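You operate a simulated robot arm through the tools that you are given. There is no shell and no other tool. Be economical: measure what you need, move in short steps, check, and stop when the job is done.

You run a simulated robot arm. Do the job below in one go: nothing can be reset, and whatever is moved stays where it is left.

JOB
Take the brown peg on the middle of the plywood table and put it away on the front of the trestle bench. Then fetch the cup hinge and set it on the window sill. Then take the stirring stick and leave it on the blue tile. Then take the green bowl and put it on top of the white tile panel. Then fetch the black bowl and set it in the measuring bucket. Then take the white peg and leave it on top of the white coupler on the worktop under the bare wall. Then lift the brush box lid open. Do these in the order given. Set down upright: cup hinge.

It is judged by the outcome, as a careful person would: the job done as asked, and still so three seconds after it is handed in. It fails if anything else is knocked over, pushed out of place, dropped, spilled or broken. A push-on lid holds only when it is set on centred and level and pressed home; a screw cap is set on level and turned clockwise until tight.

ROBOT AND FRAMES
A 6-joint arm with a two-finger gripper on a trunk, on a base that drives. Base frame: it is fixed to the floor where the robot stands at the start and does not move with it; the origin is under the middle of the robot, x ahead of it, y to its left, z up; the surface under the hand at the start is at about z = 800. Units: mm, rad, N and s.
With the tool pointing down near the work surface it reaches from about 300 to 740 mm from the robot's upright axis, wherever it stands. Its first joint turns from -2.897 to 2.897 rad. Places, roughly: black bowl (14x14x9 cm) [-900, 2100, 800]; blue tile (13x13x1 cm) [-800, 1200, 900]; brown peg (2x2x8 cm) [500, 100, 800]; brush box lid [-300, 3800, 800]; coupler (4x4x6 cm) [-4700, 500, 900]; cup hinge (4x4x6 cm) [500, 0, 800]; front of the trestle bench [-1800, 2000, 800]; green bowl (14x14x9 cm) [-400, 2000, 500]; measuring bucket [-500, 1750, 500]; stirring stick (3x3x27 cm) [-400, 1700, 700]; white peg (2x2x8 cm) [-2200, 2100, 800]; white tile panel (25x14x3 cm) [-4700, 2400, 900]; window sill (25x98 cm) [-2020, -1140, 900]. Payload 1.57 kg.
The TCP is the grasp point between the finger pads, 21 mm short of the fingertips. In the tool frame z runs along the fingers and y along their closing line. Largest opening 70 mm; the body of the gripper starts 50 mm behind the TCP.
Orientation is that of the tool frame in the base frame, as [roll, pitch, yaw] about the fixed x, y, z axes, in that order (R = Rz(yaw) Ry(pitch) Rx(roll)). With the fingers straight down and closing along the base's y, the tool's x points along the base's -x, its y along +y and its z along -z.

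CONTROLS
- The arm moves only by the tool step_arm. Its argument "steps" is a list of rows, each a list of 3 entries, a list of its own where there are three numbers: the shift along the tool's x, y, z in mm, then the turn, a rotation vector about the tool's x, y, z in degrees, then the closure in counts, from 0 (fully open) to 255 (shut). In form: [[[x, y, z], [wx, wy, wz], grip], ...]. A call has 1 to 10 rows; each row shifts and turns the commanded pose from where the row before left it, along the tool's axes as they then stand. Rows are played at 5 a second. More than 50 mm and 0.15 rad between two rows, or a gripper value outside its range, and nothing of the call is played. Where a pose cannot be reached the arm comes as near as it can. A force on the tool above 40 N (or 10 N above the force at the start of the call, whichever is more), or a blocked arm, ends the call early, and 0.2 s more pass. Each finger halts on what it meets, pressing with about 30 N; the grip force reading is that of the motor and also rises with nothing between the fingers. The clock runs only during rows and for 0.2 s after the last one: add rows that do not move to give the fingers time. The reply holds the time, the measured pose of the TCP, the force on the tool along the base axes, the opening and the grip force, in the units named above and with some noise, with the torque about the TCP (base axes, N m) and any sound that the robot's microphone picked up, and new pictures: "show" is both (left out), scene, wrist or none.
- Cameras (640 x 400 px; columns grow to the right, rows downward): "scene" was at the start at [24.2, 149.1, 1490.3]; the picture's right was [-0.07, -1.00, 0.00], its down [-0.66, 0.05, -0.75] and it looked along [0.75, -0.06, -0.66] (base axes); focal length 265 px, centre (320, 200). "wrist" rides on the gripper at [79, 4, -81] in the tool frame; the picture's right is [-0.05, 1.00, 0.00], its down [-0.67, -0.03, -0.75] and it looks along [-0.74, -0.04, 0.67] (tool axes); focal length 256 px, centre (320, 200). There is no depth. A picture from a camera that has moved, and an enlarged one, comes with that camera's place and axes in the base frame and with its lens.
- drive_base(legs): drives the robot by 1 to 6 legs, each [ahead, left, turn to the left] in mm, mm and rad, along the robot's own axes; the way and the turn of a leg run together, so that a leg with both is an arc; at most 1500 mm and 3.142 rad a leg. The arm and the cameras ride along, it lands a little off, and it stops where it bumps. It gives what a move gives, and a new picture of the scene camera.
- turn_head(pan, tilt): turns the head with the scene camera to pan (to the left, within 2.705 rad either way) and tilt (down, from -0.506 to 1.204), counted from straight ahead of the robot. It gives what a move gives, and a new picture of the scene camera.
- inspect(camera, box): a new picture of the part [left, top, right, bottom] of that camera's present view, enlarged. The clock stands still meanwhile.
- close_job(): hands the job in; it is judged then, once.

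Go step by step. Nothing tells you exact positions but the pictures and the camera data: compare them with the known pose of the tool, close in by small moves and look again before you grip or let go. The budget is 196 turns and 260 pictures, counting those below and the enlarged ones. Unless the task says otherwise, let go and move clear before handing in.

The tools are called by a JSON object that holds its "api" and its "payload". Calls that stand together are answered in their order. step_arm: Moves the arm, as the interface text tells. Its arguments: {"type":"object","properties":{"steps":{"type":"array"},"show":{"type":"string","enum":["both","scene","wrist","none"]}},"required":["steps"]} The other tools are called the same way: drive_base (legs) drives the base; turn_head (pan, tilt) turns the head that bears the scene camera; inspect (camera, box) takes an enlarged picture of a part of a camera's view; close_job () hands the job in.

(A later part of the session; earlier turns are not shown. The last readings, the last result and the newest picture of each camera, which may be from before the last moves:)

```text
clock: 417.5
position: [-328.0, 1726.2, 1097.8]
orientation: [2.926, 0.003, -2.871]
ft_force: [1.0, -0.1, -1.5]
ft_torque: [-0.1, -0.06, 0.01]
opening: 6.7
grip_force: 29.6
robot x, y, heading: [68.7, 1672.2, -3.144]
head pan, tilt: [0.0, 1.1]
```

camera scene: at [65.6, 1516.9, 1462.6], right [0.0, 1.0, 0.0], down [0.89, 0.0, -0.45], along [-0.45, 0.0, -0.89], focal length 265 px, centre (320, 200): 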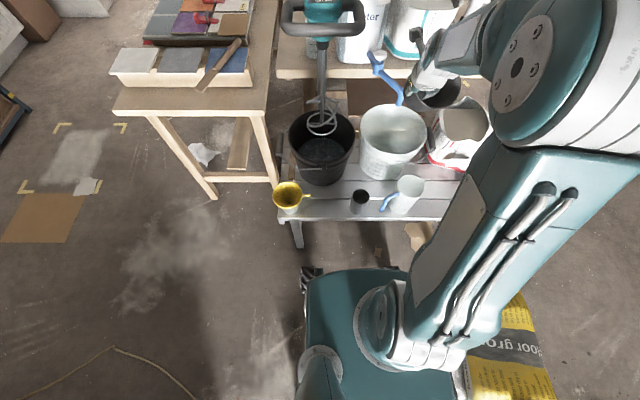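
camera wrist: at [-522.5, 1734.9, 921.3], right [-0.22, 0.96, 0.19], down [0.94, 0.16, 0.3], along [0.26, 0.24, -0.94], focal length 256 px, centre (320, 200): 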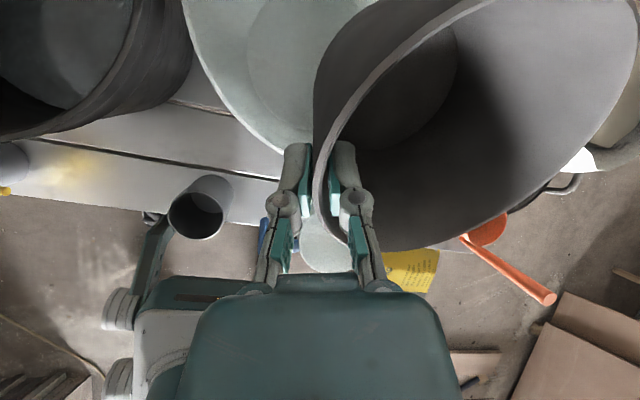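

Back at a safe place. I'll rotate the hand by about 165° about the vertical.

{"api": "step_arm", "payload": {"steps": [[[0, 0, 0], [0, 1.77, -8.31], 255], [[0, 0, 0], [0, 1.77, -8.31], 255], [[0, 0, 0], [0, 1.77, -8.31], 255], [[0, 0, 0], [0, 1.77, -8.31], 255], [[0, 0, 0], [0, 1.77, -8.31], 255], [[0, 0, 0], [0, 1.77, -8.31], 255], [[0, 0, 0], [0, 1.77, -8.31], 255], [[0, 0, 0], [0, 1.77, -8.31], 255], [[0, 0, 0], [0, 1.77, -8.31], 255], [[0, 0, 0], [0, 1.77, -8.31], 255]], "show": "none"}}

{"api": "step_arm", "payload": {"steps": [[[0, 0, 0], [0, 1.77, -8.31], 255], [[0, 0, 0], [0, 1.77, -8.31], 255], [[0, 0, 0], [0, 1.77, -8.31], 255], [[0, 0, 0], [0, 1.77, -8.31], 255], [[0, 0, 0], [0, 1.77, -8.31], 255], [[0, 0, 0], [0, 1.77, -8.31], 255], [[0, 0, 0], [0, 1.77, -8.31], 255], [[0, 0, 0], [0, 1.77, -8.31], 255], [[0, 0, 0], [0, 1.77, -8.31], 255], [[0, 0, 0], [0, 0, 0], 255]], "show": "both"}}

```text
clock: 419.7
position: [-328.1, 1724.9, 1099.7]
orientation: [2.932, 0.004, -1.384]
ft_force: [-0.2, -0.4, -1.3]
ft_torque: [0.04, -0.09, 0.0]
opening: 6.7
grip_force: 30.2
robot x, y, heading: [75.9, 1671.1, -3.141]
head pan, tilt: [0.0, 1.1]
```

```text
clock: 421.9
position: [-328.5, 1724.9, 1098.3]
orientation: [2.937, 0.002, -0.051]
ft_force: [-0.5, -0.2, -1.8]
ft_torque: [0.1, -0.02, -0.01]
opening: 6.5
grip_force: 30.3
robot x, y, heading: [68.3, 1668.7, -3.143]
head pan, tilt: [0.0, 1.1]
camera scene: at [66.0, 1516.9, 1462.6], right [0.0, 1.0, 0.0], down [0.89, 0.0, -0.45], along [-0.45, 0.0, -0.89], focal length 265 px, centre (320, 200)
camera wrist: at [-249.4, 1732.6, 1179.0], right [-0.1, -0.97, 0.2], down [-0.66, 0.22, 0.72], along [-0.75, -0.06, -0.66], focal length 256 px, centre (320, 200)
```

scene: 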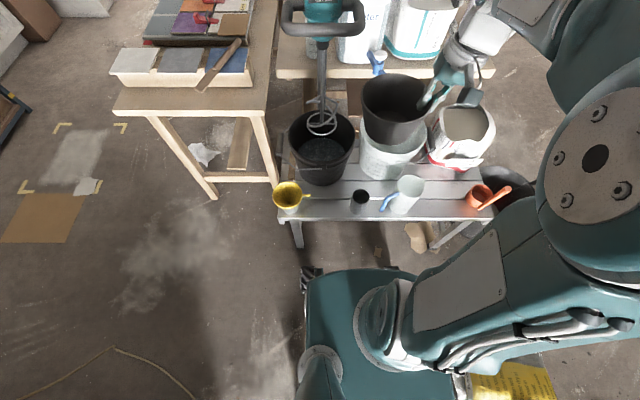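
wrist: 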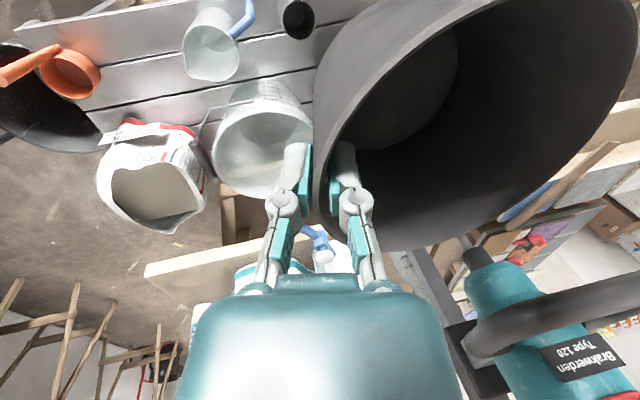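

Now the natural posture. I'll move over in front of the bucket with the hand on the north side, and tilt 30° forward.

{"api": "step_arm", "payload": {"steps": [[[-31.4, -22.7, 15.2], [0, 0, 0], 255], [[-31.4, -22.7, 15.2], [0, 0, 0], 255], [[-31.4, -22.7, 15.2], [0, 0, 0], 255], [[-31.4, -22.7, 15.2], [0, 0, 0], 255], [[-31.4, -22.7, 15.2], [0, 0, 0], 255], [[0, 0, 0], [0, -7.5, 0], 255], [[0, 0, 0], [0, -7.5, 0], 255], [[0, 0, 0], [0, -7.5, 0], 255], [[0, 0, 0], [0, -7.5, 0], 255], [[0, 0, 0], [0, 0, 0], 255]], "show": "wrist"}}

{"api": "inspect", "payload": {"camera": "scene", "box": [320, 50, 480, 150]}}

```text
clock: 424.1
position: [-480.7, 1828.8, 1001.0]
orientation: [2.905, 0.514, -0.17]
ft_force: [1.0, -0.1, -1.5]
ft_torque: [0.09, -0.06, -0.01]
opening: 6.5
grip_force: 30.6
robot x, y, heading: [69.3, 1671.8, -3.14]
head pan, tilt: [0.0, 1.1]
camera wrist: at [-371.1, 1825.2, 1031.7], right [-0.1, -0.97, 0.23], down [-0.19, 0.24, 0.95], along [-0.98, 0.05, -0.21], focal length 256 px, centre (320, 200)
```

wrist: 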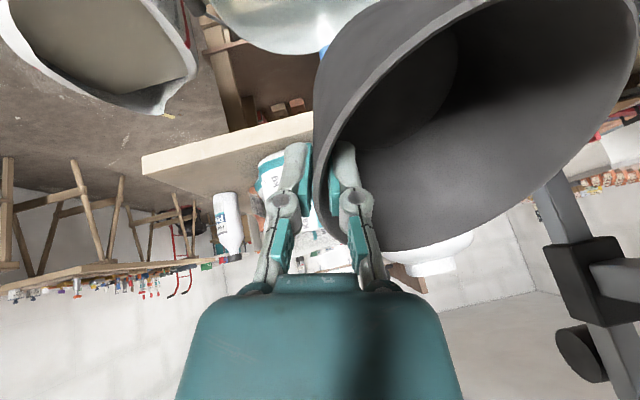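

```text
4.00 times, centred on (400, 100) of scene
camera zoom: at [65.5, 1517.4, 1462.6], right [0.0, 1.0, 0.0], down [0.89, 0.0, -0.45], along [-0.45, 0.0, -0.89], focal length 1059 px, centre (0, 600)
```

zoom: 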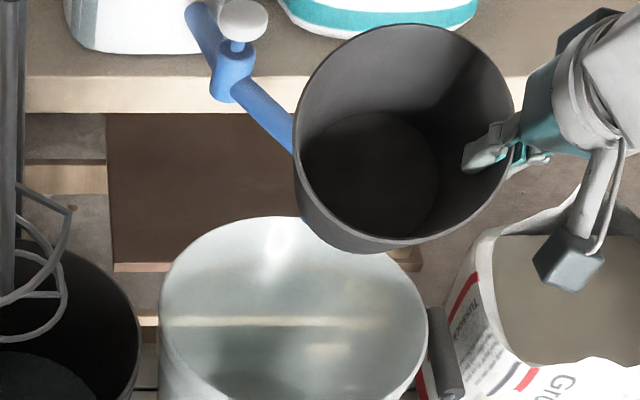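

I can see the bowl and the spout well. I'll lower the bowl to just in front of and above the bucket rim.

{"api": "step_arm", "payload": {"steps": [[[16.8, -9.5, 43.9], [0, 0, 0], 255], [[16.8, -9.5, 43.9], [0, 0, 0], 255], [[16.8, -9.5, 43.9], [0, 0, 0], 255], [[16.8, -9.5, 43.9], [0, 0, 0], 255], [[0, 0, 0], [0, 0, 0], 255]], "show": "wrist"}}

{"api": "inspect", "payload": {"camera": "scene", "box": [320, 60, 480, 160]}}

```text
clock: 425.3
position: [-506.8, 1830.8, 811.7]
orientation: [2.907, 0.512, -0.171]
ft_force: [-0.2, 0.9, -2.1]
ft_torque: [0.11, -0.01, 0.0]
opening: 6.6
grip_force: 29.9
robot x, y, heading: [71.8, 1668.7, -3.14]
head pan, tilt: [0.0, 1.1]
camera wrist: at [-398.2, 1828.1, 842.0], right [-0.1, -0.97, 0.23], down [-0.19, 0.24, 0.95], along [-0.98, 0.05, -0.21], focal length 256 px, centre (320, 200)
```

wrist: 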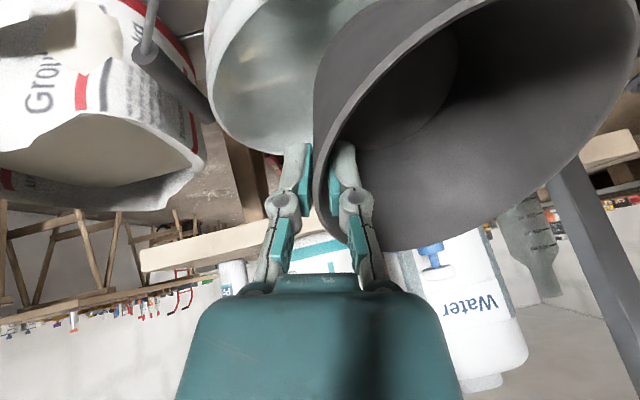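

```text
4.00 times, centred on (400, 110) of scene
camera zoom: at [64.9, 1517.8, 1462.7], right [0.0, 1.0, 0.0], down [0.89, 0.0, -0.45], along [-0.45, 0.0, -0.89], focal length 1059 px, centre (0, 560)
```

zoom: 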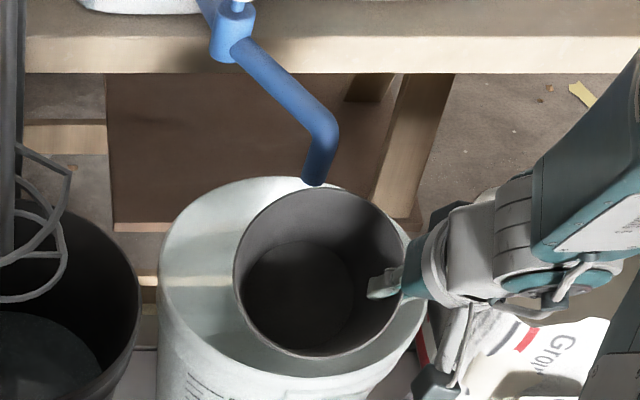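

The bowl's far edge is right before the spout and above the bucket. I'll dip it in under the spout.

{"api": "step_arm", "payload": {"steps": [[[-6.8, -1, 14.6], [0, 0, 0], 255], [[-6.8, -1, 14.6], [0, 0, 0], 255], [[-6.8, -1, 14.6], [0, 0, 0], 255], [[-6.8, -1, 14.6], [0, 0, 0], 255], [[0, 0, 0], [0, 0, 0], 255]], "show": "wrist"}}

{"api": "inspect", "payload": {"camera": "scene", "box": [320, 60, 480, 160]}}

```text
clock: 426.5
position: [-561.6, 1829.1, 773.3]
orientation: [2.907, 0.513, -0.171]
ft_force: [-0.7, -0.6, -1.4]
ft_torque: [0.09, -0.04, 0.0]
opening: 6.5
grip_force: 30.2
robot x, y, heading: [71.9, 1672.0, -3.143]
head pan, tilt: [0.0, 1.1]
camera wrist: at [-453.4, 1825.6, 804.6], right [-0.1, -0.97, 0.23], down [-0.19, 0.24, 0.95], along [-0.98, 0.05, -0.21], focal length 256 px, centre (320, 200)
```

wrist: 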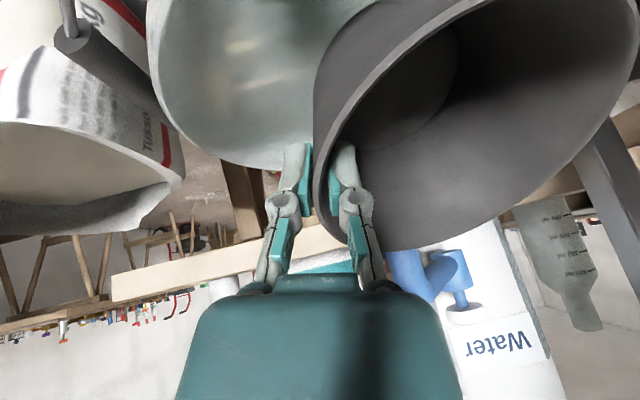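

```text
4.00 times, centred on (400, 110) of scene
camera zoom: at [64.7, 1517.7, 1462.6], right [0.0, 1.0, 0.0], down [0.89, 0.0, -0.45], along [-0.45, 0.0, -0.89], focal length 1059 px, centre (0, 560)
```

zoom: 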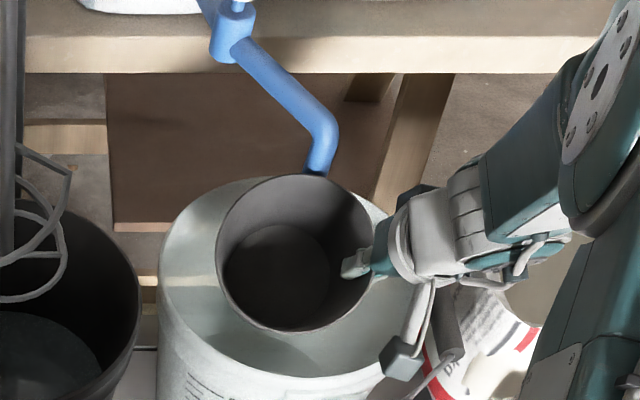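

I notice the far edge went up rather than down with this pitch, and it is now close to the spout without touching. I'll back off toward the robot, rise, and level the bowl.

{"api": "step_arm", "payload": {"steps": [[[12.9, -0.8, -7.6], [0, 0, 0], 255], [[12.9, -0.8, -7.6], [0, 0, 0], 255], [[-9.8, 4.2, -16.9], [0, 0, 0], 255], [[10, 4.2, -35], [0, 0, 0], 255], [[10, 4.2, -35], [0, 0, 0], 255], [[10, 4.2, -35], [0, 0, 0], 255], [[0, 0, 0], [0, 0, 0], 255]], "show": "none"}}

{"api": "step_arm", "payload": {"steps": [[[0, 0, 0], [0, 7.5, 0], 255], [[0, 0, 0], [0, 7.5, 0], 255], [[0, 0, 0], [0, 7.5, 0], 255], [[0, 0, 0], [0, 7.5, 0], 255], [[0, 0, 0], [0, 7, 0], 255], [[0, 0, 0], [0, 0, 0], 255]], "show": "wrist"}}

{"api": "inspect", "payload": {"camera": "scene", "box": [320, 60, 480, 160]}}

```text
clock: 428.1
position: [-453.9, 1828.7, 871.0]
orientation: [2.905, 0.512, -0.172]
ft_force: [0.2, -0.2, -1.3]
ft_torque: [0.09, -0.04, 0.02]
opening: 6.2
grip_force: 29.7
robot x, y, heading: [72.8, 1670.7, -3.143]
head pan, tilt: [0.0, 1.1]
```

```text
clock: 429.5
position: [-454.9, 1829.3, 871.6]
orientation: [2.935, -0.119, -0.029]
ft_force: [1.1, -0.7, -1.8]
ft_torque: [0.08, -0.03, 0.01]
opening: 6.4
grip_force: 30.4
robot x, y, heading: [70.1, 1668.7, -3.141]
head pan, tilt: [0.0, 1.1]
camera wrist: at [-385.4, 1839.7, 961.1], right [-0.11, -0.97, 0.2], down [-0.74, 0.21, 0.64], along [-0.66, -0.08, -0.75], focal length 256 px, centre (320, 200)
```

wrist: 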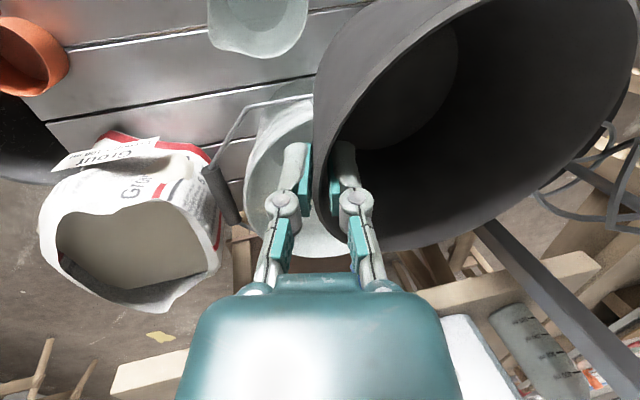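

```text
4.00 times, centred on (400, 110) of scene
camera zoom: at [64.9, 1517.7, 1462.6], right [0.0, 1.0, 0.0], down [0.89, 0.0, -0.45], along [-0.45, 0.0, -0.89], focal length 1059 px, centre (0, 560)
```

zoom: 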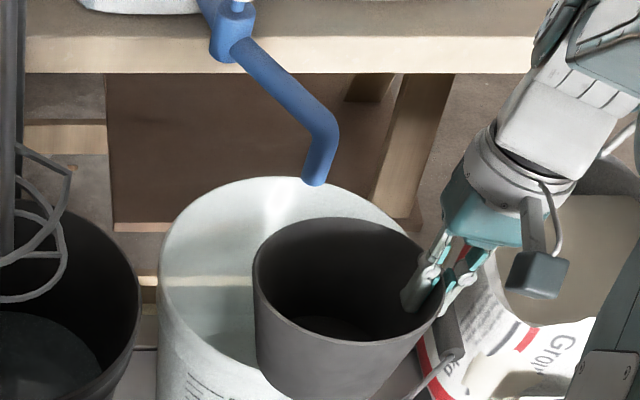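

Now the bowl is nearly level with the far edge slightly down. I'll add 5° more and move diagonally to just before the spout, with the far rim below the spout tip and the bottom at the bucket's rim.

{"api": "step_arm", "payload": {"steps": [[[0, 0, 0], [0, 5, 0], 255], [[-23.8, 0, 16.7], [0, 0, 0], 255], [[-23.8, 0, 16.7], [0, 0, 0], 255], [[-23.8, 0, 16.7], [0, 0, 0], 255], [[-15, 0, 10.5], [0, 0, 0], 255], [[0, 0, 0], [0, 0, 0], 255]], "show": "wrist"}}

{"api": "inspect", "payload": {"camera": "scene", "box": [340, 80, 460, 155]}}

```text
clock: 430.9
position: [-528.7, 1816.5, 794.8]
orientation: [2.932, -0.203, -0.01]
ft_force: [0.0, 0.0, -1.9]
ft_torque: [0.11, 0.0, 0.0]
opening: 6.6
grip_force: 29.9
robot x, y, heading: [72.1, 1670.3, -3.141]
head pan, tilt: [0.0, 1.1]
camera wrist: at [-467.2, 1828.3, 889.7], right [-0.11, -0.98, 0.19], down [-0.8, 0.2, 0.57], along [-0.59, -0.09, -0.8], focal length 256 px, centre (320, 200)
```

wrist: 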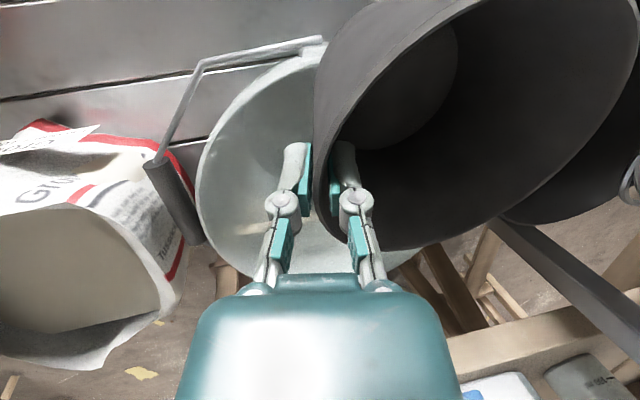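

```text
5.33 times, centred on (400, 118) of scene
camera zoom: at [64.5, 1517.6, 1462.6], right [0.0, 1.0, 0.0], down [0.89, 0.0, -0.45], along [-0.45, 0.0, -0.89], focal length 1411 px, centre (-107, 640)
```

zoom: 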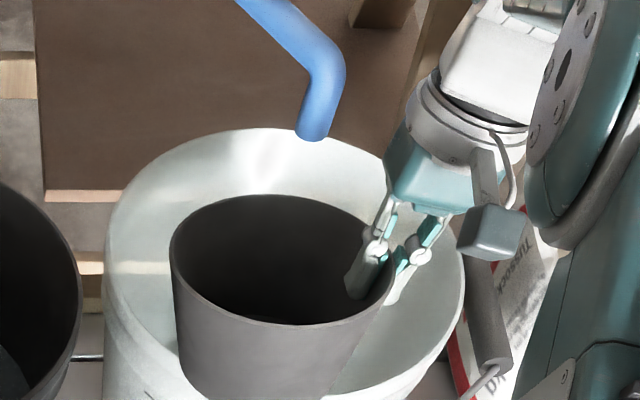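

The far rim is below and in front of the spout tip. I'll slide in under it and slightly down.

{"api": "step_arm", "payload": {"steps": [[[-14, -0.5, 3.5], [0, 0, 0], 255], [[-14, -0.5, 3], [0, 0, 0], 255], [[-14, -0.5, 3], [0, 0, 0], 255], [[0, 0, 0], [0, 0, 0], 255]], "show": "wrist"}}

{"api": "inspect", "payload": {"camera": "scene", "box": [340, 80, 460, 155]}}

```text
clock: 431.9
position: [-567.0, 1816.9, 777.7]
orientation: [2.933, -0.206, -0.012]
ft_force: [0.0, 0.3, -1.3]
ft_torque: [0.1, -0.03, -0.04]
opening: 6.5
grip_force: 29.9
robot x, y, heading: [71.4, 1670.2, -3.136]
head pan, tilt: [0.0, 1.1]
camera wrist: at [-505.4, 1828.8, 871.9], right [-0.1, -0.98, 0.19], down [-0.8, 0.2, 0.57], along [-0.59, -0.09, -0.8], focal length 256 px, centre (320, 200)
```

wrist: 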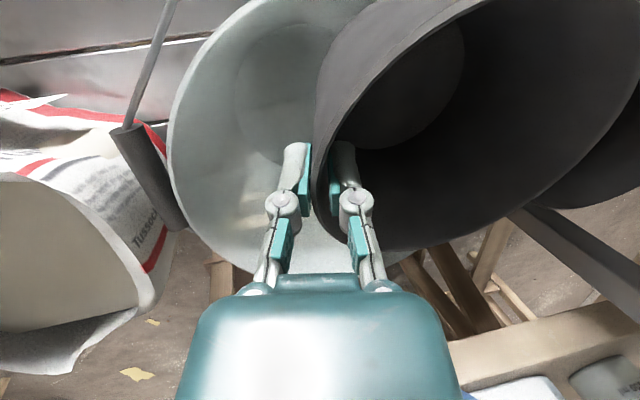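

```text
5.33 times, centred on (400, 118) of scene
camera zoom: at [64.4, 1517.7, 1462.6], right [0.0, 1.0, 0.0], down [0.89, 0.0, -0.45], along [-0.45, 0.0, -0.89], focal length 1411 px, centre (-107, 640)
```

zoom: 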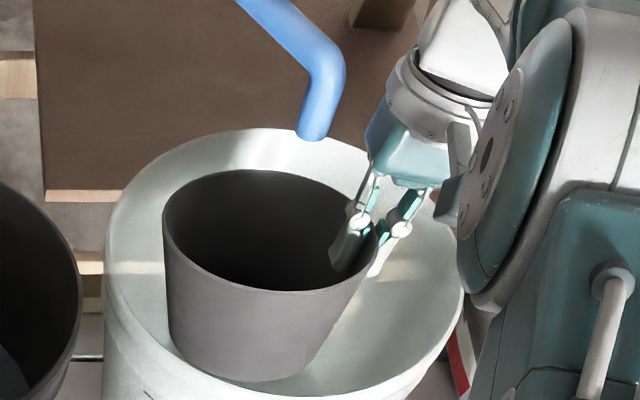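

It passes well under the spout. I'll carry on down into the bucket toward its centre.

{"api": "step_arm", "payload": {"steps": [[[-11.6, -5, 13.9], [0, 0, 0], 255], [[-11.6, -5, 13.9], [0, 0, 0], 255], [[-11.6, -5, 13.9], [0, 0, 0], 255], [[0, 0, 0], [0, 0, 0], 255]], "show": "wrist"}}

{"api": "inspect", "payload": {"camera": "scene", "box": [340, 80, 460, 155]}}

```text
clock: 432.9
position: [-593.3, 1822.9, 725.8]
orientation: [2.933, -0.204, -0.01]
ft_force: [-1.2, 0.4, -1.5]
ft_torque: [0.13, 0.02, -0.02]
opening: 6.4
grip_force: 30.2
robot x, y, heading: [74.2, 1673.4, -3.139]
head pan, tilt: [0.0, 1.1]
camera wrist: at [-531.9, 1834.5, 821.1], right [-0.1, -0.98, 0.19], down [-0.8, 0.2, 0.57], along [-0.59, -0.09, -0.8], focal length 256 px, centre (320, 200)
```

wrist: 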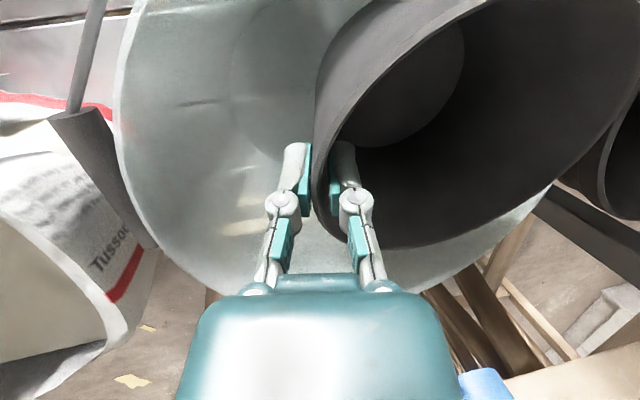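

```text
5.33 times, centred on (400, 118) of scene
camera zoom: at [64.2, 1517.7, 1462.6], right [0.0, 1.0, 0.0], down [0.89, 0.0, -0.45], along [-0.45, 0.0, -0.89], focal length 1411 px, centre (-107, 640)
```

zoom: 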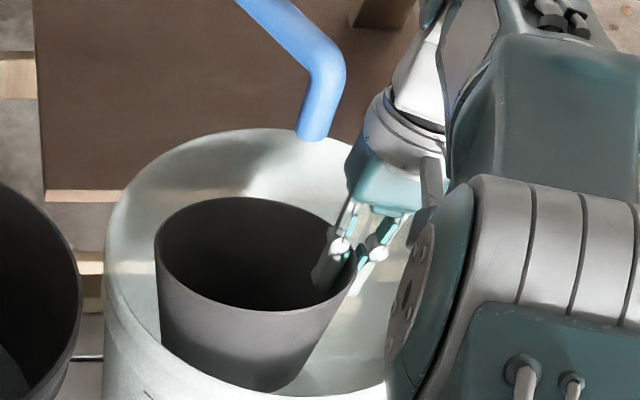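

Good. Further down and toward the centre, then I level the bowl.

{"api": "step_arm", "payload": {"steps": [[[-12.8, -3.9, 12.1], [0, 0, 0], 255], [[-12.8, -3.9, 12.1], [0, 0, 0], 255], [[-12.8, -3.9, 12.1], [0, 0, 0], 255], [[0, 0, 0], [0, -4.5, 0], 255], [[0, 0, 0], [0, -4.5, 0], 255], [[0, 0, 0], [0, 0, 0], 255]], "show": "wrist"}}

{"api": "inspect", "payload": {"camera": "scene", "box": [340, 80, 460, 155]}}

```text
clock: 434.3
position: [-596.7, 1820.6, 688.4]
orientation: [2.938, -0.051, -0.044]
ft_force: [-0.9, -0.4, -1.3]
ft_torque: [0.12, 0.01, -0.03]
opening: 6.7
grip_force: 30.0
out of reach, approached as far as the arm can: row 2, 3
robot x, y, heading: [73.6, 1667.8, -3.141]
head pan, tilt: [0.0, 1.1]
camera wrist: at [-521.3, 1829.8, 772.1], right [-0.11, -0.97, 0.2], down [-0.69, 0.22, 0.69], along [-0.71, -0.07, -0.7], focal length 256 px, centre (320, 200)
```

wrist: 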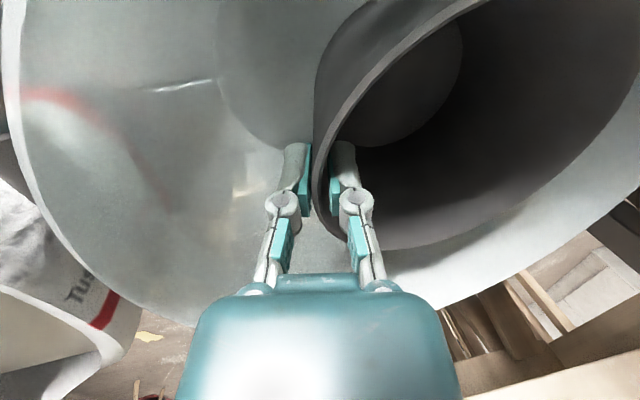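

```text
5.33 times, centred on (400, 118) of scene
camera zoom: at [64.3, 1517.7, 1462.6], right [0.0, 1.0, 0.0], down [0.89, 0.0, -0.45], along [-0.45, 0.0, -0.89], focal length 1411 px, centre (-107, 640)
```

zoom: 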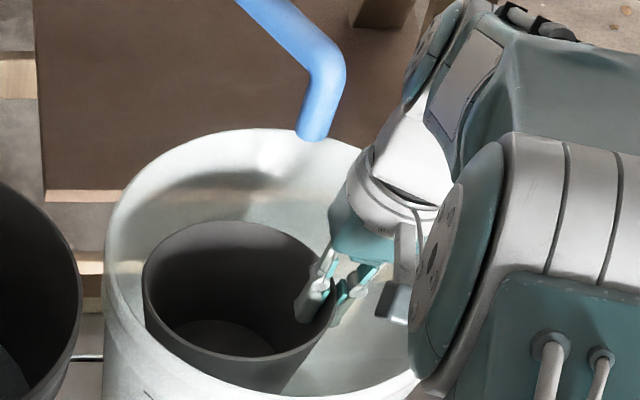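

The reach limited the last rows. I'll see whether, with the bowl level, the arm can still go a little farther toward -x.

{"api": "step_arm", "payload": {"steps": [[[-10, -2, -1], [0, 0, 0], 255], [[-10, -2, -1], [0, 0, 0], 255], [[0, 0, 0], [0, 0, 0], 255]], "show": "none"}}

```text
clock: 435.1
position: [-617.5, 1825.6, 687.9]
orientation: [2.937, -0.05, -0.043]
ft_force: [0.0, -0.7, -0.7]
ft_torque: [0.12, 0.02, -0.01]
opening: 6.4
grip_force: 29.9
robot x, y, heading: [69.4, 1667.7, -3.143]
head pan, tilt: [0.0, 1.1]
```

That works. I'll take the remaining 10 mm and go down stepwise.

{"api": "step_arm", "payload": {"steps": [[[-10, -1, -0.5], [0, 0, 0], 255], [[-1, -4.2, 19.5], [0, 0, 0], 255], [[-1, -4.2, 19.5], [0, 0, 0], 255], [[0, 0, 0], [0, 0, 0], 255]], "show": "wrist"}}

{"api": "inspect", "payload": {"camera": "scene", "box": [340, 80, 460, 155]}}

```text
clock: 436.1
position: [-617.3, 1828.5, 649.6]
orientation: [2.938, -0.05, -0.045]
ft_force: [-0.7, 0.6, -1.4]
ft_torque: [0.07, -0.01, 0.02]
opening: 6.3
grip_force: 29.9
out of reach, approached as far as the arm can: row 2
robot x, y, heading: [72.3, 1670.5, -3.141]
head pan, tilt: [0.0, 1.1]
camera wrist: at [-542.6, 1837.6, 734.1], right [-0.11, -0.97, 0.2], down [-0.69, 0.22, 0.69], along [-0.71, -0.07, -0.7], focal length 256 px, centre (320, 200)
```

wrist: 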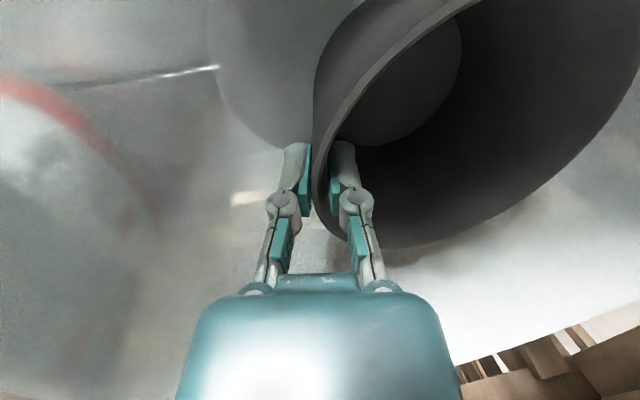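

```text
5.33 times, centred on (400, 118) of scene
camera zoom: at [64.3, 1517.7, 1462.6], right [0.0, 1.0, 0.0], down [0.89, 0.0, -0.45], along [-0.45, 0.0, -0.89], focal length 1411 px, centre (-107, 640)
```

zoom: 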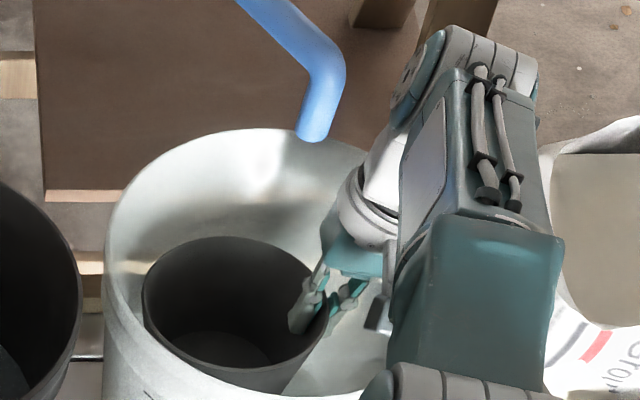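

Still free all round. I'll continue down with a slight shift south.

{"api": "step_arm", "payload": {"steps": [[[-0.7, 0.1, 18.4], [0, 0, 0], 255], [[-0.7, 0.1, 18.4], [0, 0, 0], 255], [[-0.7, -2.1, 9.8], [0, 0, 0], 255], [[0, 0, 0], [0, 0, 0], 255]], "show": "wrist"}}

{"api": "inspect", "payload": {"camera": "scene", "box": [340, 80, 460, 155]}}

```text
clock: 437.1
position: [-608.9, 1818.4, 606.3]
orientation: [2.938, -0.051, -0.043]
ft_force: [-2.4, -0.3, 0.7]
ft_torque: [0.16, -0.33, -0.01]
opening: 6.6
grip_force: 30.0
out of reach, approached as far as the arm can: row 1, 2
robot x, y, heading: [70.6, 1671.2, -3.145]
head pan, tilt: [0.0, 1.1]
camera wrist: at [-533.3, 1826.8, 691.2], right [-0.11, -0.97, 0.2], down [-0.69, 0.22, 0.69], along [-0.71, -0.07, -0.7], focal length 256 px, centre (320, 200)
```

wrist: 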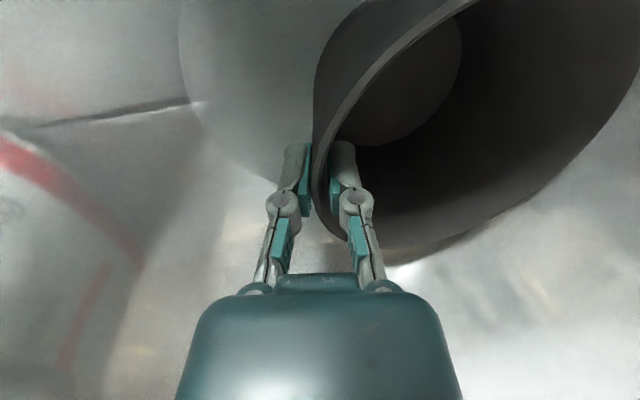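

```text
5.33 times, centred on (400, 118) of scene
camera zoom: at [64.3, 1517.5, 1462.6], right [0.0, 1.0, 0.0], down [0.89, 0.0, -0.45], along [-0.45, 0.0, -0.89], focal length 1411 px, centre (-107, 640)
```

zoom: 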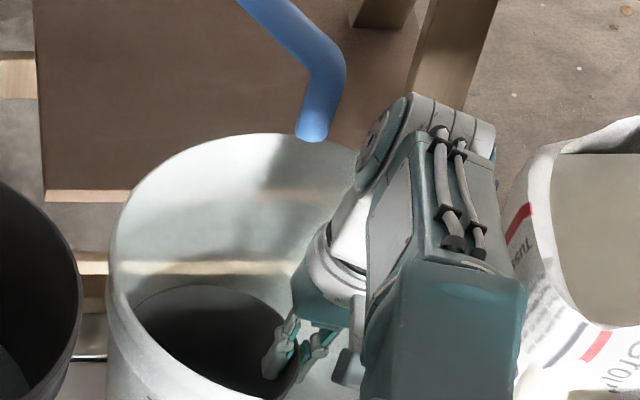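

There is a slight sideways load: the camera side seems to brush the near wall. I'll creep the base 12 mm forward to free it.

{"api": "drive_base", "payload": {"legs": [[12, 0, 0]]}}

{"api": "inspect", "payload": {"camera": "scene", "box": [340, 80, 460, 155]}}

```text
clock: 437.8
position: [-620.5, 1817.2, 606.7]
orientation: [2.937, -0.05, -0.045]
ft_force: [-0.3, 0.6, -1.8]
ft_torque: [0.12, 0.02, -0.01]
opening: 6.5
grip_force: 30.0
robot x, y, heading: [60.3, 1665.4, -3.137]
head pan, tilt: [0.0, 1.1]
camera scene: at [52.5, 1517.7, 1462.6], right [0.0, 1.0, 0.0], down [0.89, 0.0, -0.45], along [-0.45, 0.0, -0.89], focal length 265 px, centre (320, 200)
```

scene: 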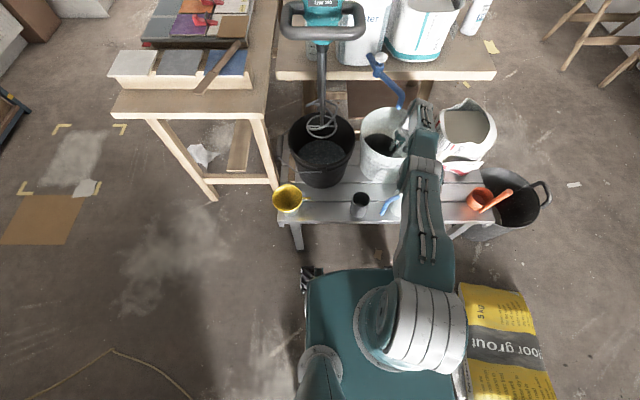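

```text
5.33 times, centred on (400, 118) of scene
camera zoom: at [52.5, 1517.7, 1462.6], right [0.0, 1.0, 0.0], down [0.89, 0.0, -0.45], along [-0.45, 0.0, -0.89], focal length 1411 px, centre (-107, 640)
```

zoom: 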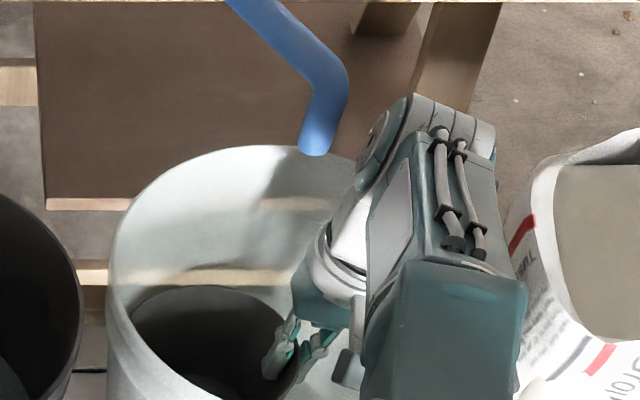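

The load is gone. I'll lower in small steps to touch the bucket's bottom.

{"api": "step_arm", "payload": {"steps": [[[-0.2, -1, 4.9], [0, 0, 0], 255], [[-0.2, -1, 4.9], [0, 0, 0], 255], [[-0.1, -0.6, 2.9], [0, 0, 0], 255], [[-0.1, -0.6, 2.9], [0, 0, 0], 255], [[0, 0, 0], [0, 0, 0], 255]], "show": "wrist"}}

```text
clock: 439.0
position: [-615.4, 1817.9, 592.4]
orientation: [2.938, -0.047, -0.043]
ft_force: [-1.1, 1.9, -0.1]
ft_torque: [-0.02, -0.01, -0.04]
opening: 6.6
grip_force: 29.9
out of reach, approached as far as the arm can: row 1
robot x, y, heading: [56.9, 1668.1, -3.142]
head pan, tilt: [0.0, 1.1]
camera wrist: at [-540.1, 1826.9, 676.2], right [-0.11, -0.97, 0.2], down [-0.69, 0.22, 0.69], along [-0.71, -0.07, -0.7], focal length 256 px, centre (320, 200)
```

wrist: 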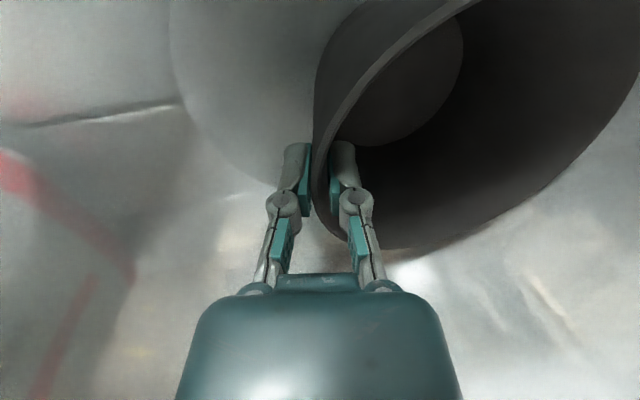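

Contact is beginning. Two more small steps down.

{"api": "step_arm", "payload": {"steps": [[[-0.1, -0.4, 2], [0, 0, 0], 255], [[-0.1, -0.4, 2], [0, 0, 0], 255], [[0, 0, 0], [0, 0, 0], 255]], "show": "none"}}

```text
clock: 439.8
position: [-614.5, 1816.3, 588.1]
orientation: [2.936, -0.051, -0.044]
ft_force: [-0.7, 1.4, -1.7]
ft_torque: [0.0, 0.04, -0.06]
opening: 6.7
grip_force: 30.3
robot x, y, heading: [63.7, 1670.3, -3.14]
head pan, tilt: [0.0, 1.1]
```

{"api": "step_arm", "payload": {"steps": [[[-0.1, -0.4, 2], [0, 0, 0], 255], [[-0.1, -0.4, 2], [0, 0, 0], 255], [[-0.1, -0.4, 2], [0, 0, 0], 255], [[0, 0, 0], [0, 0, 0], 255]], "show": "none"}}

```text
clock: 440.8
position: [-613.0, 1816.4, 584.4]
orientation: [2.937, -0.046, -0.043]
ft_force: [-0.6, 3.5, 14.2]
ft_torque: [-0.32, 0.62, -0.18]
opening: 6.4
grip_force: 29.9
out of reach, approached as far as the arm can: row 2
robot x, y, heading: [57.5, 1671.2, -3.136]
head pan, tilt: [0.0, 1.1]
```

The bowl rests on the bucket's bottom. I'll open the fingers part way and rise along the hand's own axis, which also leads away from the spout.

{"api": "step_arm", "payload": {"steps": [[[0, 0, 0], [0, 0, 0], 220], [[0, 0, 0], [0, 0, 0], 190], [[0, 0, 0], [0, 0, 0], 165], [[0, 0, 0], [0, 0, 0], 165], [[0, 0, -10], [0, 0, 0], 165], [[0, 0, -20], [0, 0, 0], 165], [[0, 0, -25], [0, 0, 0], 165], [[0, 0, -25], [0, 0, 0], 165], [[0, 0, -26], [0, 0, 0], 165]], "show": "wrist"}}

{"api": "inspect", "payload": {"camera": "scene", "box": [340, 80, 460, 155]}}

```text
clock: 442.8
position: [-616.2, 1837.6, 687.3]
orientation: [2.935, -0.051, -0.044]
ft_force: [-0.3, 0.3, -0.5]
ft_torque: [-0.02, 0.0, 0.01]
opening: 24.8
grip_force: 0.1
robot x, y, heading: [60.9, 1674.5, -3.14]
head pan, tilt: [0.0, 1.1]
camera wrist: at [-541.0, 1847.9, 771.1], right [-0.11, -0.97, 0.2], down [-0.69, 0.22, 0.69], along [-0.71, -0.07, -0.7], focal length 256 px, centre (320, 200)
```

wrist: 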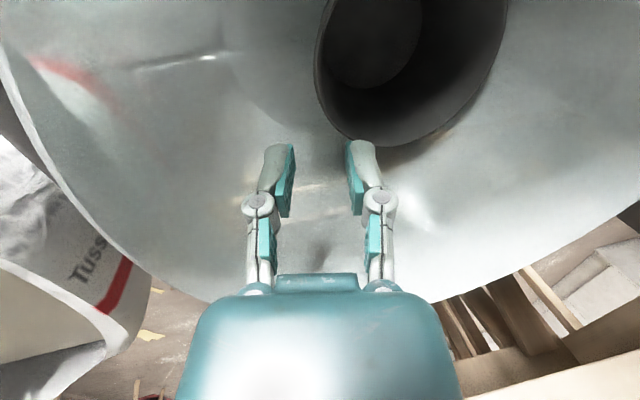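

```text
5.33 times, centred on (400, 118) of scene
camera zoom: at [52.6, 1517.8, 1462.7], right [0.0, 1.0, 0.0], down [0.89, 0.0, -0.45], along [-0.45, 0.0, -0.89], focal length 1411 px, centre (-107, 640)
```

zoom: 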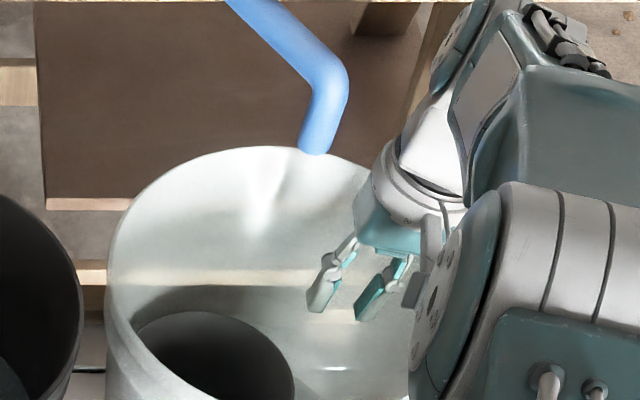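

The black bowl stands in the bucket. I'll draw the hand back toward the robot and up.

{"api": "step_arm", "payload": {"steps": [[[35, -1, -6], [0, 0, 0], 120], [[35, -1, -6], [0, 0, 0], 120], [[2.2, 9.4, -44], [0, 0, 0], 60], [[2.2, 9.4, -44], [0, 0, 0], 60], [[2.2, 9.4, -44], [0, 0, 0], 0], [[2.2, 9.4, -44], [0, 0, 0], 0], [[2.2, 9.4, -44], [0, 0, 0], 0], [[2.2, 9.4, -44], [0, 0, 0], 0], [[2.2, 9.4, -44], [0, 0, 0], 0], [[2.2, 9.4, -44], [0, 0, 0], 0]], "show": "none"}}

{"api": "step_arm", "payload": {"steps": [[[45, 20, -4], [-6, 3, 0], 0], [[45, 20, 0], [6, 0, 0], 0], [[45, 20, 0], [6, 0, 0], 0], [[30, 20, 0], [6, 0, 0], 0], [[0, 0, 0], [0, 0, 0], 0]], "show": "scene"}}

```text
clock: 445.0
position: [-547.9, 1832.9, 1064.7]
orientation: [2.938, -0.052, -0.043]
ft_force: [-0.4, 0.3, -1.1]
ft_torque: [-0.01, 0.03, 0.02]
opening: 69.9
grip_force: 0.1
robot x, y, heading: [57.6, 1674.0, -3.144]
head pan, tilt: [0.0, 1.1]
```

```text
clock: 446.2
position: [-388.7, 1752.1, 1096.1]
orientation: [-3.136, -0.101, -0.03]
ft_force: [0.1, -0.3, -0.9]
ft_torque: [-0.03, 0.0, 0.01]
opening: 69.8
grip_force: 0.1
robot x, y, heading: [58.1, 1674.2, -3.141]
head pan, tilt: [0.0, 1.1]
camera scene: at [54.0, 1517.2, 1462.6], right [0.0, 1.0, 0.0], down [0.89, 0.0, -0.45], along [-0.45, 0.0, -0.89], focal length 265 px, centre (320, 200)
```

scene: 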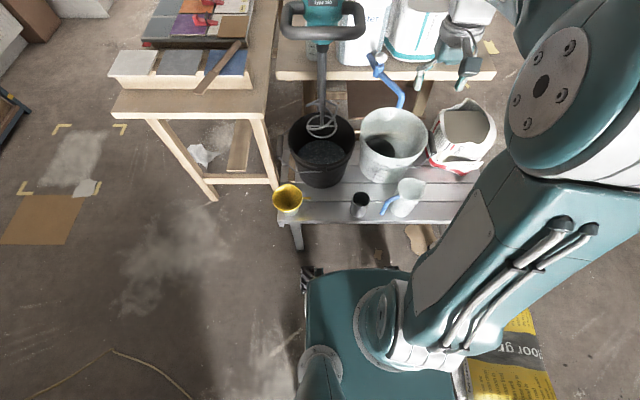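

All is in place. I'll straighten the hand and drive round to the white peg on the trestle bench's north side.

{"api": "step_arm", "payload": {"steps": [[[40, 0, 0], [0, -5.8, 0], 0], [[0, 0, 0], [0, 0, 0], 0]], "show": "none"}}

{"api": "drive_base", "payload": {"legs": [[0, 800, 0], [50, 770, 0], [1290, 0, 0], [1290, 0, 0]]}}

```text
clock: 446.8
position: [-347.5, 1752.7, 1100.7]
orientation: [-3.137, 0.001, -0.029]
ft_force: [-0.3, 0.7, 0.8]
ft_torque: [-0.02, 0.02, -0.01]
opening: 69.8
grip_force: 0.1
robot x, y, heading: [60.5, 1669.0, -3.139]
head pan, tilt: [0.0, 1.1]
```

```text
clock: 467.2
position: [-3017.1, 37.2, 1100.5]
orientation: [-3.139, 0.002, 0.06]
ft_force: [-0.1, 0.3, 0.2]
ft_torque: [-0.02, -0.01, -0.01]
opening: 69.9
grip_force: 0.0
robot x, y, heading: [-2602.8, -9.2, -3.05]
head pan, tilt: [0.0, 1.1]
camera scene: at [-2595.3, -162.5, 1462.6], right [-0.09, 1.0, 0.0], down [0.89, 0.08, -0.45], along [-0.45, -0.04, -0.89], focal length 265 px, centre (320, 200)
```

scene: 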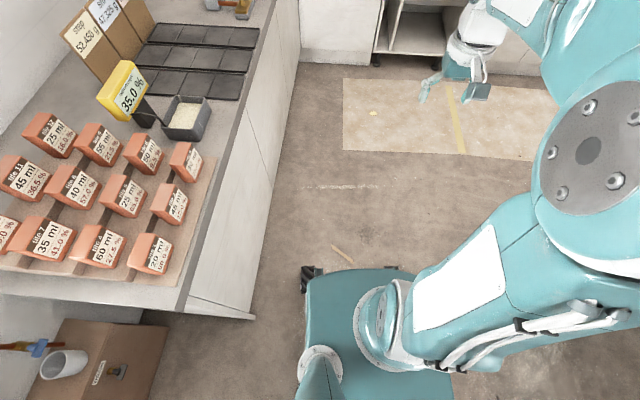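

I drifted a little south; I'll correct heading and sideways, then carry on west and north.

{"api": "drive_base", "payload": {"legs": [[0, -130, -0.09], [1240, 0, 0], [0, -1270, 0], [0, -1260, 0]]}}

```text
clock: 486.3
position: [-4321.5, 2682.6, 1101.5]
orientation: [-3.135, 0.0, 0.018]
ft_force: [0.1, -0.3, -0.6]
ft_torque: [0.04, -0.04, -0.02]
opening: 70.0
grip_force: 0.0
robot x, y, heading: [-3910.7, 2617.3, -3.092]
head pan, tilt: [0.0, 1.1]
camera scene: at [-3907.3, 2464.6, 1462.4], right [-0.05, 1.0, 0.0], down [0.89, 0.04, -0.45], along [-0.45, -0.02, -0.89], focal length 265 px, centre (320, 200)
```

scene: 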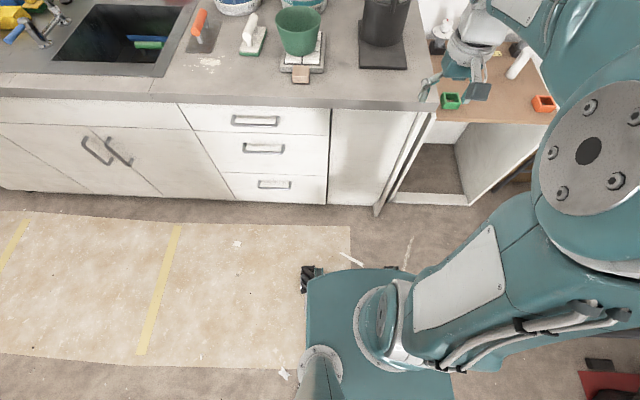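

Green bowl still stands well. I'll back east to the white peg and turn toward the bench.

{"api": "drive_base", "payload": {"legs": [[-840, 45, 0], [-840, 45, 0], [0, 0, 1.52]]}}

{"api": "turn_head", "payload": {"pan": 0.0, "tilt": 0.8}}

{"api": "step_arm", "payload": {"steps": [[[0, 0, 0], [0, 0, 0], 0]], "show": "wrist"}}

```text
clock: 498.5
position: [-2314.0, 2209.0, 1100.5]
orientation: [-3.138, 0.001, 1.551]
ft_force: [0.2, -0.8, 1.1]
ft_torque: [0.01, 0.03, -0.02]
opening: 69.8
grip_force: 0.2
robot x, y, heading: [-2231.2, 2617.9, -1.564]
head pan, tilt: [0.0, 1.1]
camera scene: at [-2081.2, 2615.2, 1462.6], right [-1.0, -0.01, 0.0], down [-0.01, 0.89, -0.45], along [0.0, -0.45, -0.89], focal length 265 px, centre (320, 200)
```

scene: 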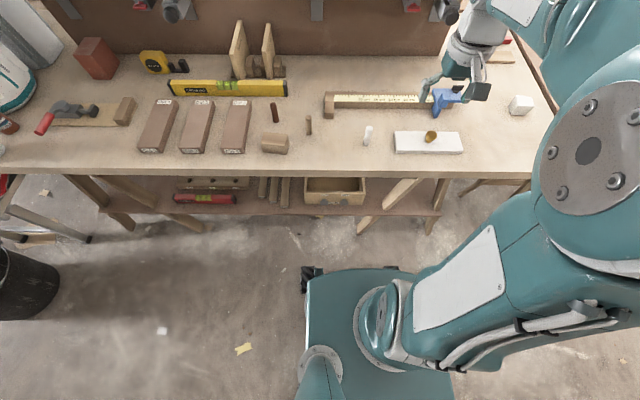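

```text
clock: 499.3
position: [-2312.3, 2208.3, 1101.3]
orientation: [-3.138, 0.001, 1.552]
ft_force: [0.4, 0.0, -0.4]
ft_torque: [0.0, 0.0, -0.02]
opening: 70.1
grip_force: 0.1
robot x, y, heading: [-2232.6, 2614.2, -1.558]
head pan, tilt: [0.0, 0.799]
camera scene: at [-2080.9, 2597.7, 1484.2], right [-1.0, -0.01, 0.0], down [-0.01, 0.72, -0.7], along [0.01, -0.7, -0.72], focal length 265 px, centre (320, 200)
```

scene: 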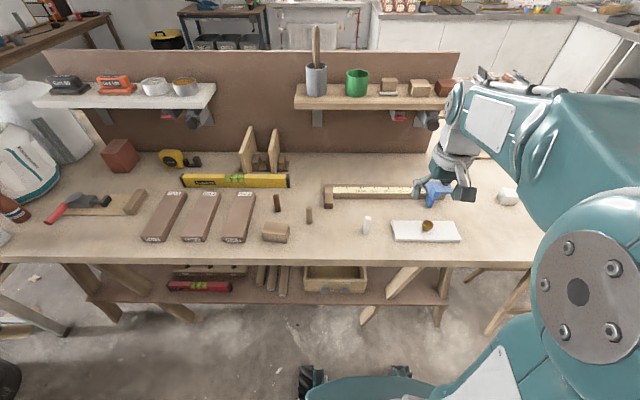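

```text
clock: 499.7
position: [-2314.7, 2207.7, 1099.9]
orientation: [-3.139, 0.001, 1.552]
ft_force: [0.0, 0.2, -0.4]
ft_torque: [0.03, 0.01, -0.01]
opening: 70.3
grip_force: 0.0
robot x, y, heading: [-2235.1, 2616.1, -1.561]
head pan, tilt: [0.0, 0.799]
camera wrist: at [-2307.3, 2287.7, 1182.0], right [1.0, -0.07, 0.0], down [-0.05, -0.66, 0.75], along [-0.06, -0.74, -0.67], focal length 256 px, centre (320, 200)
```

wrist: 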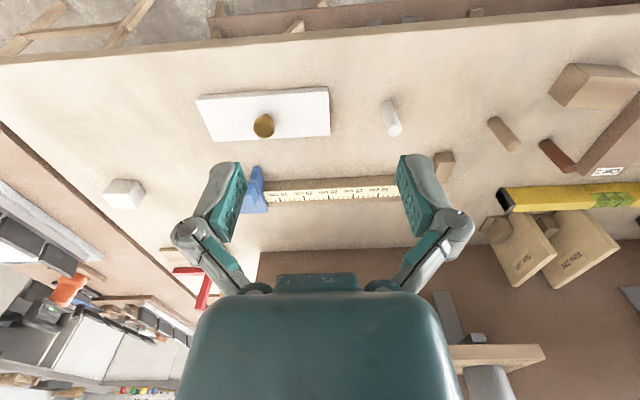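

The white peg stands at about [-2221, 2084]. I'll move above it and come down part way.

{"api": "step_arm", "payload": {"steps": [[[-30.5, 23.9, 0], [0, 0, 0], 0], [[-30.5, 23.9, 0], [0, 0, 0], 0], [[-30.5, 23.9, 0], [0, 0, 0], 0], [[-30.5, 23.9, 0], [0, 0, 0], 0], [[0, 0, 50], [0, 0, 0], 0], [[0, 0, 50], [0, 0, 0], 0], [[0, 0, 50], [0, 0, 0], 0], [[0, 0, 0], [0, 0, 0], 0]], "show": "none"}}

{"api": "inspect", "payload": {"camera": "wrist", "box": [200, 20, 440, 170]}}

```text
clock: 501.5
position: [-2219.1, 2085.1, 951.8]
orientation: [-3.138, -0.001, 1.552]
ft_force: [-0.2, 0.7, -0.3]
ft_torque: [-0.01, 0.02, 0.0]
opening: 69.8
grip_force: 0.1
robot x, y, heading: [-2233.7, 2620.0, -1.564]
head pan, tilt: [0.0, 0.799]
```

```text
2.67 times, centred on (320, 95) of wrist
camera zoom: at [-2213.4, 2165.0, 1032.7], right [1.0, -0.07, 0.0], down [-0.05, -0.66, 0.75], along [-0.06, -0.74, -0.67], focal length 683 px, centre (320, 480)
```

zoom: 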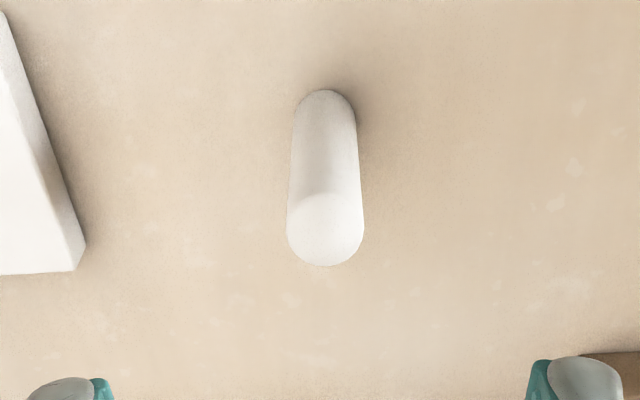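

It is centred. I'll descend, grip, and lift gently.

{"api": "step_arm", "payload": {"steps": [[[0, 0, 50], [0, 0, 0], 0], [[-1, 0, 46], [0, 0, 0], 0], [[0, 0, 0], [0, 0, 0], 0], [[0, 0, 0], [0, 0, 0], 180], [[0, 0, 0], [0, 0, 0], 255], [[0, 0, 0], [0, 0, 0], 255], [[0, 0, 0], [0, 0, 0], 255]], "show": "wrist"}}

{"api": "step_arm", "payload": {"steps": [[[0, 0, -8], [0, 0, 0], 255], [[0, 0, -15], [0, 0, 0], 255], [[0, 0, -30], [0, 0, 0], 255], [[0, 0, -40], [0, 0, 0], 255], [[0, 0, -40], [0, 0, 0], 255], [[0, 0, -40], [0, 0, 0], 255], [[0, 0, -40], [0, 0, 0], 255], [[35, 0, 0], [0, 0, 0], 255], [[45, 0, 0], [0, 0, 0], 255], [[35, 0, 0], [0, 0, 0], 255]], "show": "wrist"}}

```text
clock: 503.1
position: [-2217.4, 2083.7, 858.1]
orientation: [-3.138, 0.001, 1.551]
ft_force: [-0.2, 0.8, 12.3]
ft_torque: [-0.06, -0.05, 0.01]
opening: 18.0
grip_force: 29.5
robot x, y, heading: [-2234.6, 2624.3, -1.559]
head pan, tilt: [0.0, 0.799]
camera wrist: at [-2211.8, 2162.8, 939.3], right [1.0, -0.07, 0.0], down [-0.05, -0.66, 0.75], along [-0.06, -0.74, -0.67], focal length 256 px, centre (320, 200)
```

wrist: 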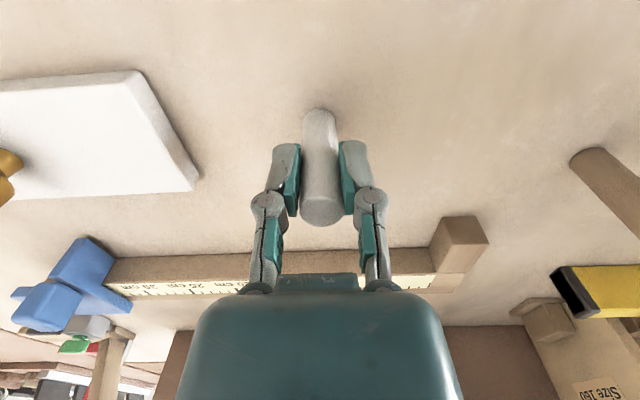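

```text
clock: 505.3
position: [-2218.0, 2196.7, 1067.8]
orientation: [-3.137, 0.0, 1.549]
ft_force: [0.4, 0.0, -0.7]
ft_torque: [0.0, -0.02, 0.03]
opening: 17.8
grip_force: 30.4
robot x, y, heading: [-2236.9, 2621.6, -1.561]
head pan, tilt: [0.0, 0.799]
camera wrist: at [-2212.0, 2276.5, 1148.5], right [1.0, -0.07, 0.0], down [-0.05, -0.66, 0.75], along [-0.06, -0.74, -0.67], focal length 256 px, centre (320, 200)
```

wrist: 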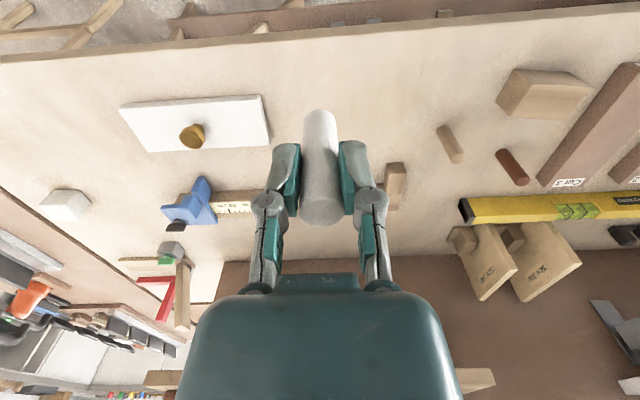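

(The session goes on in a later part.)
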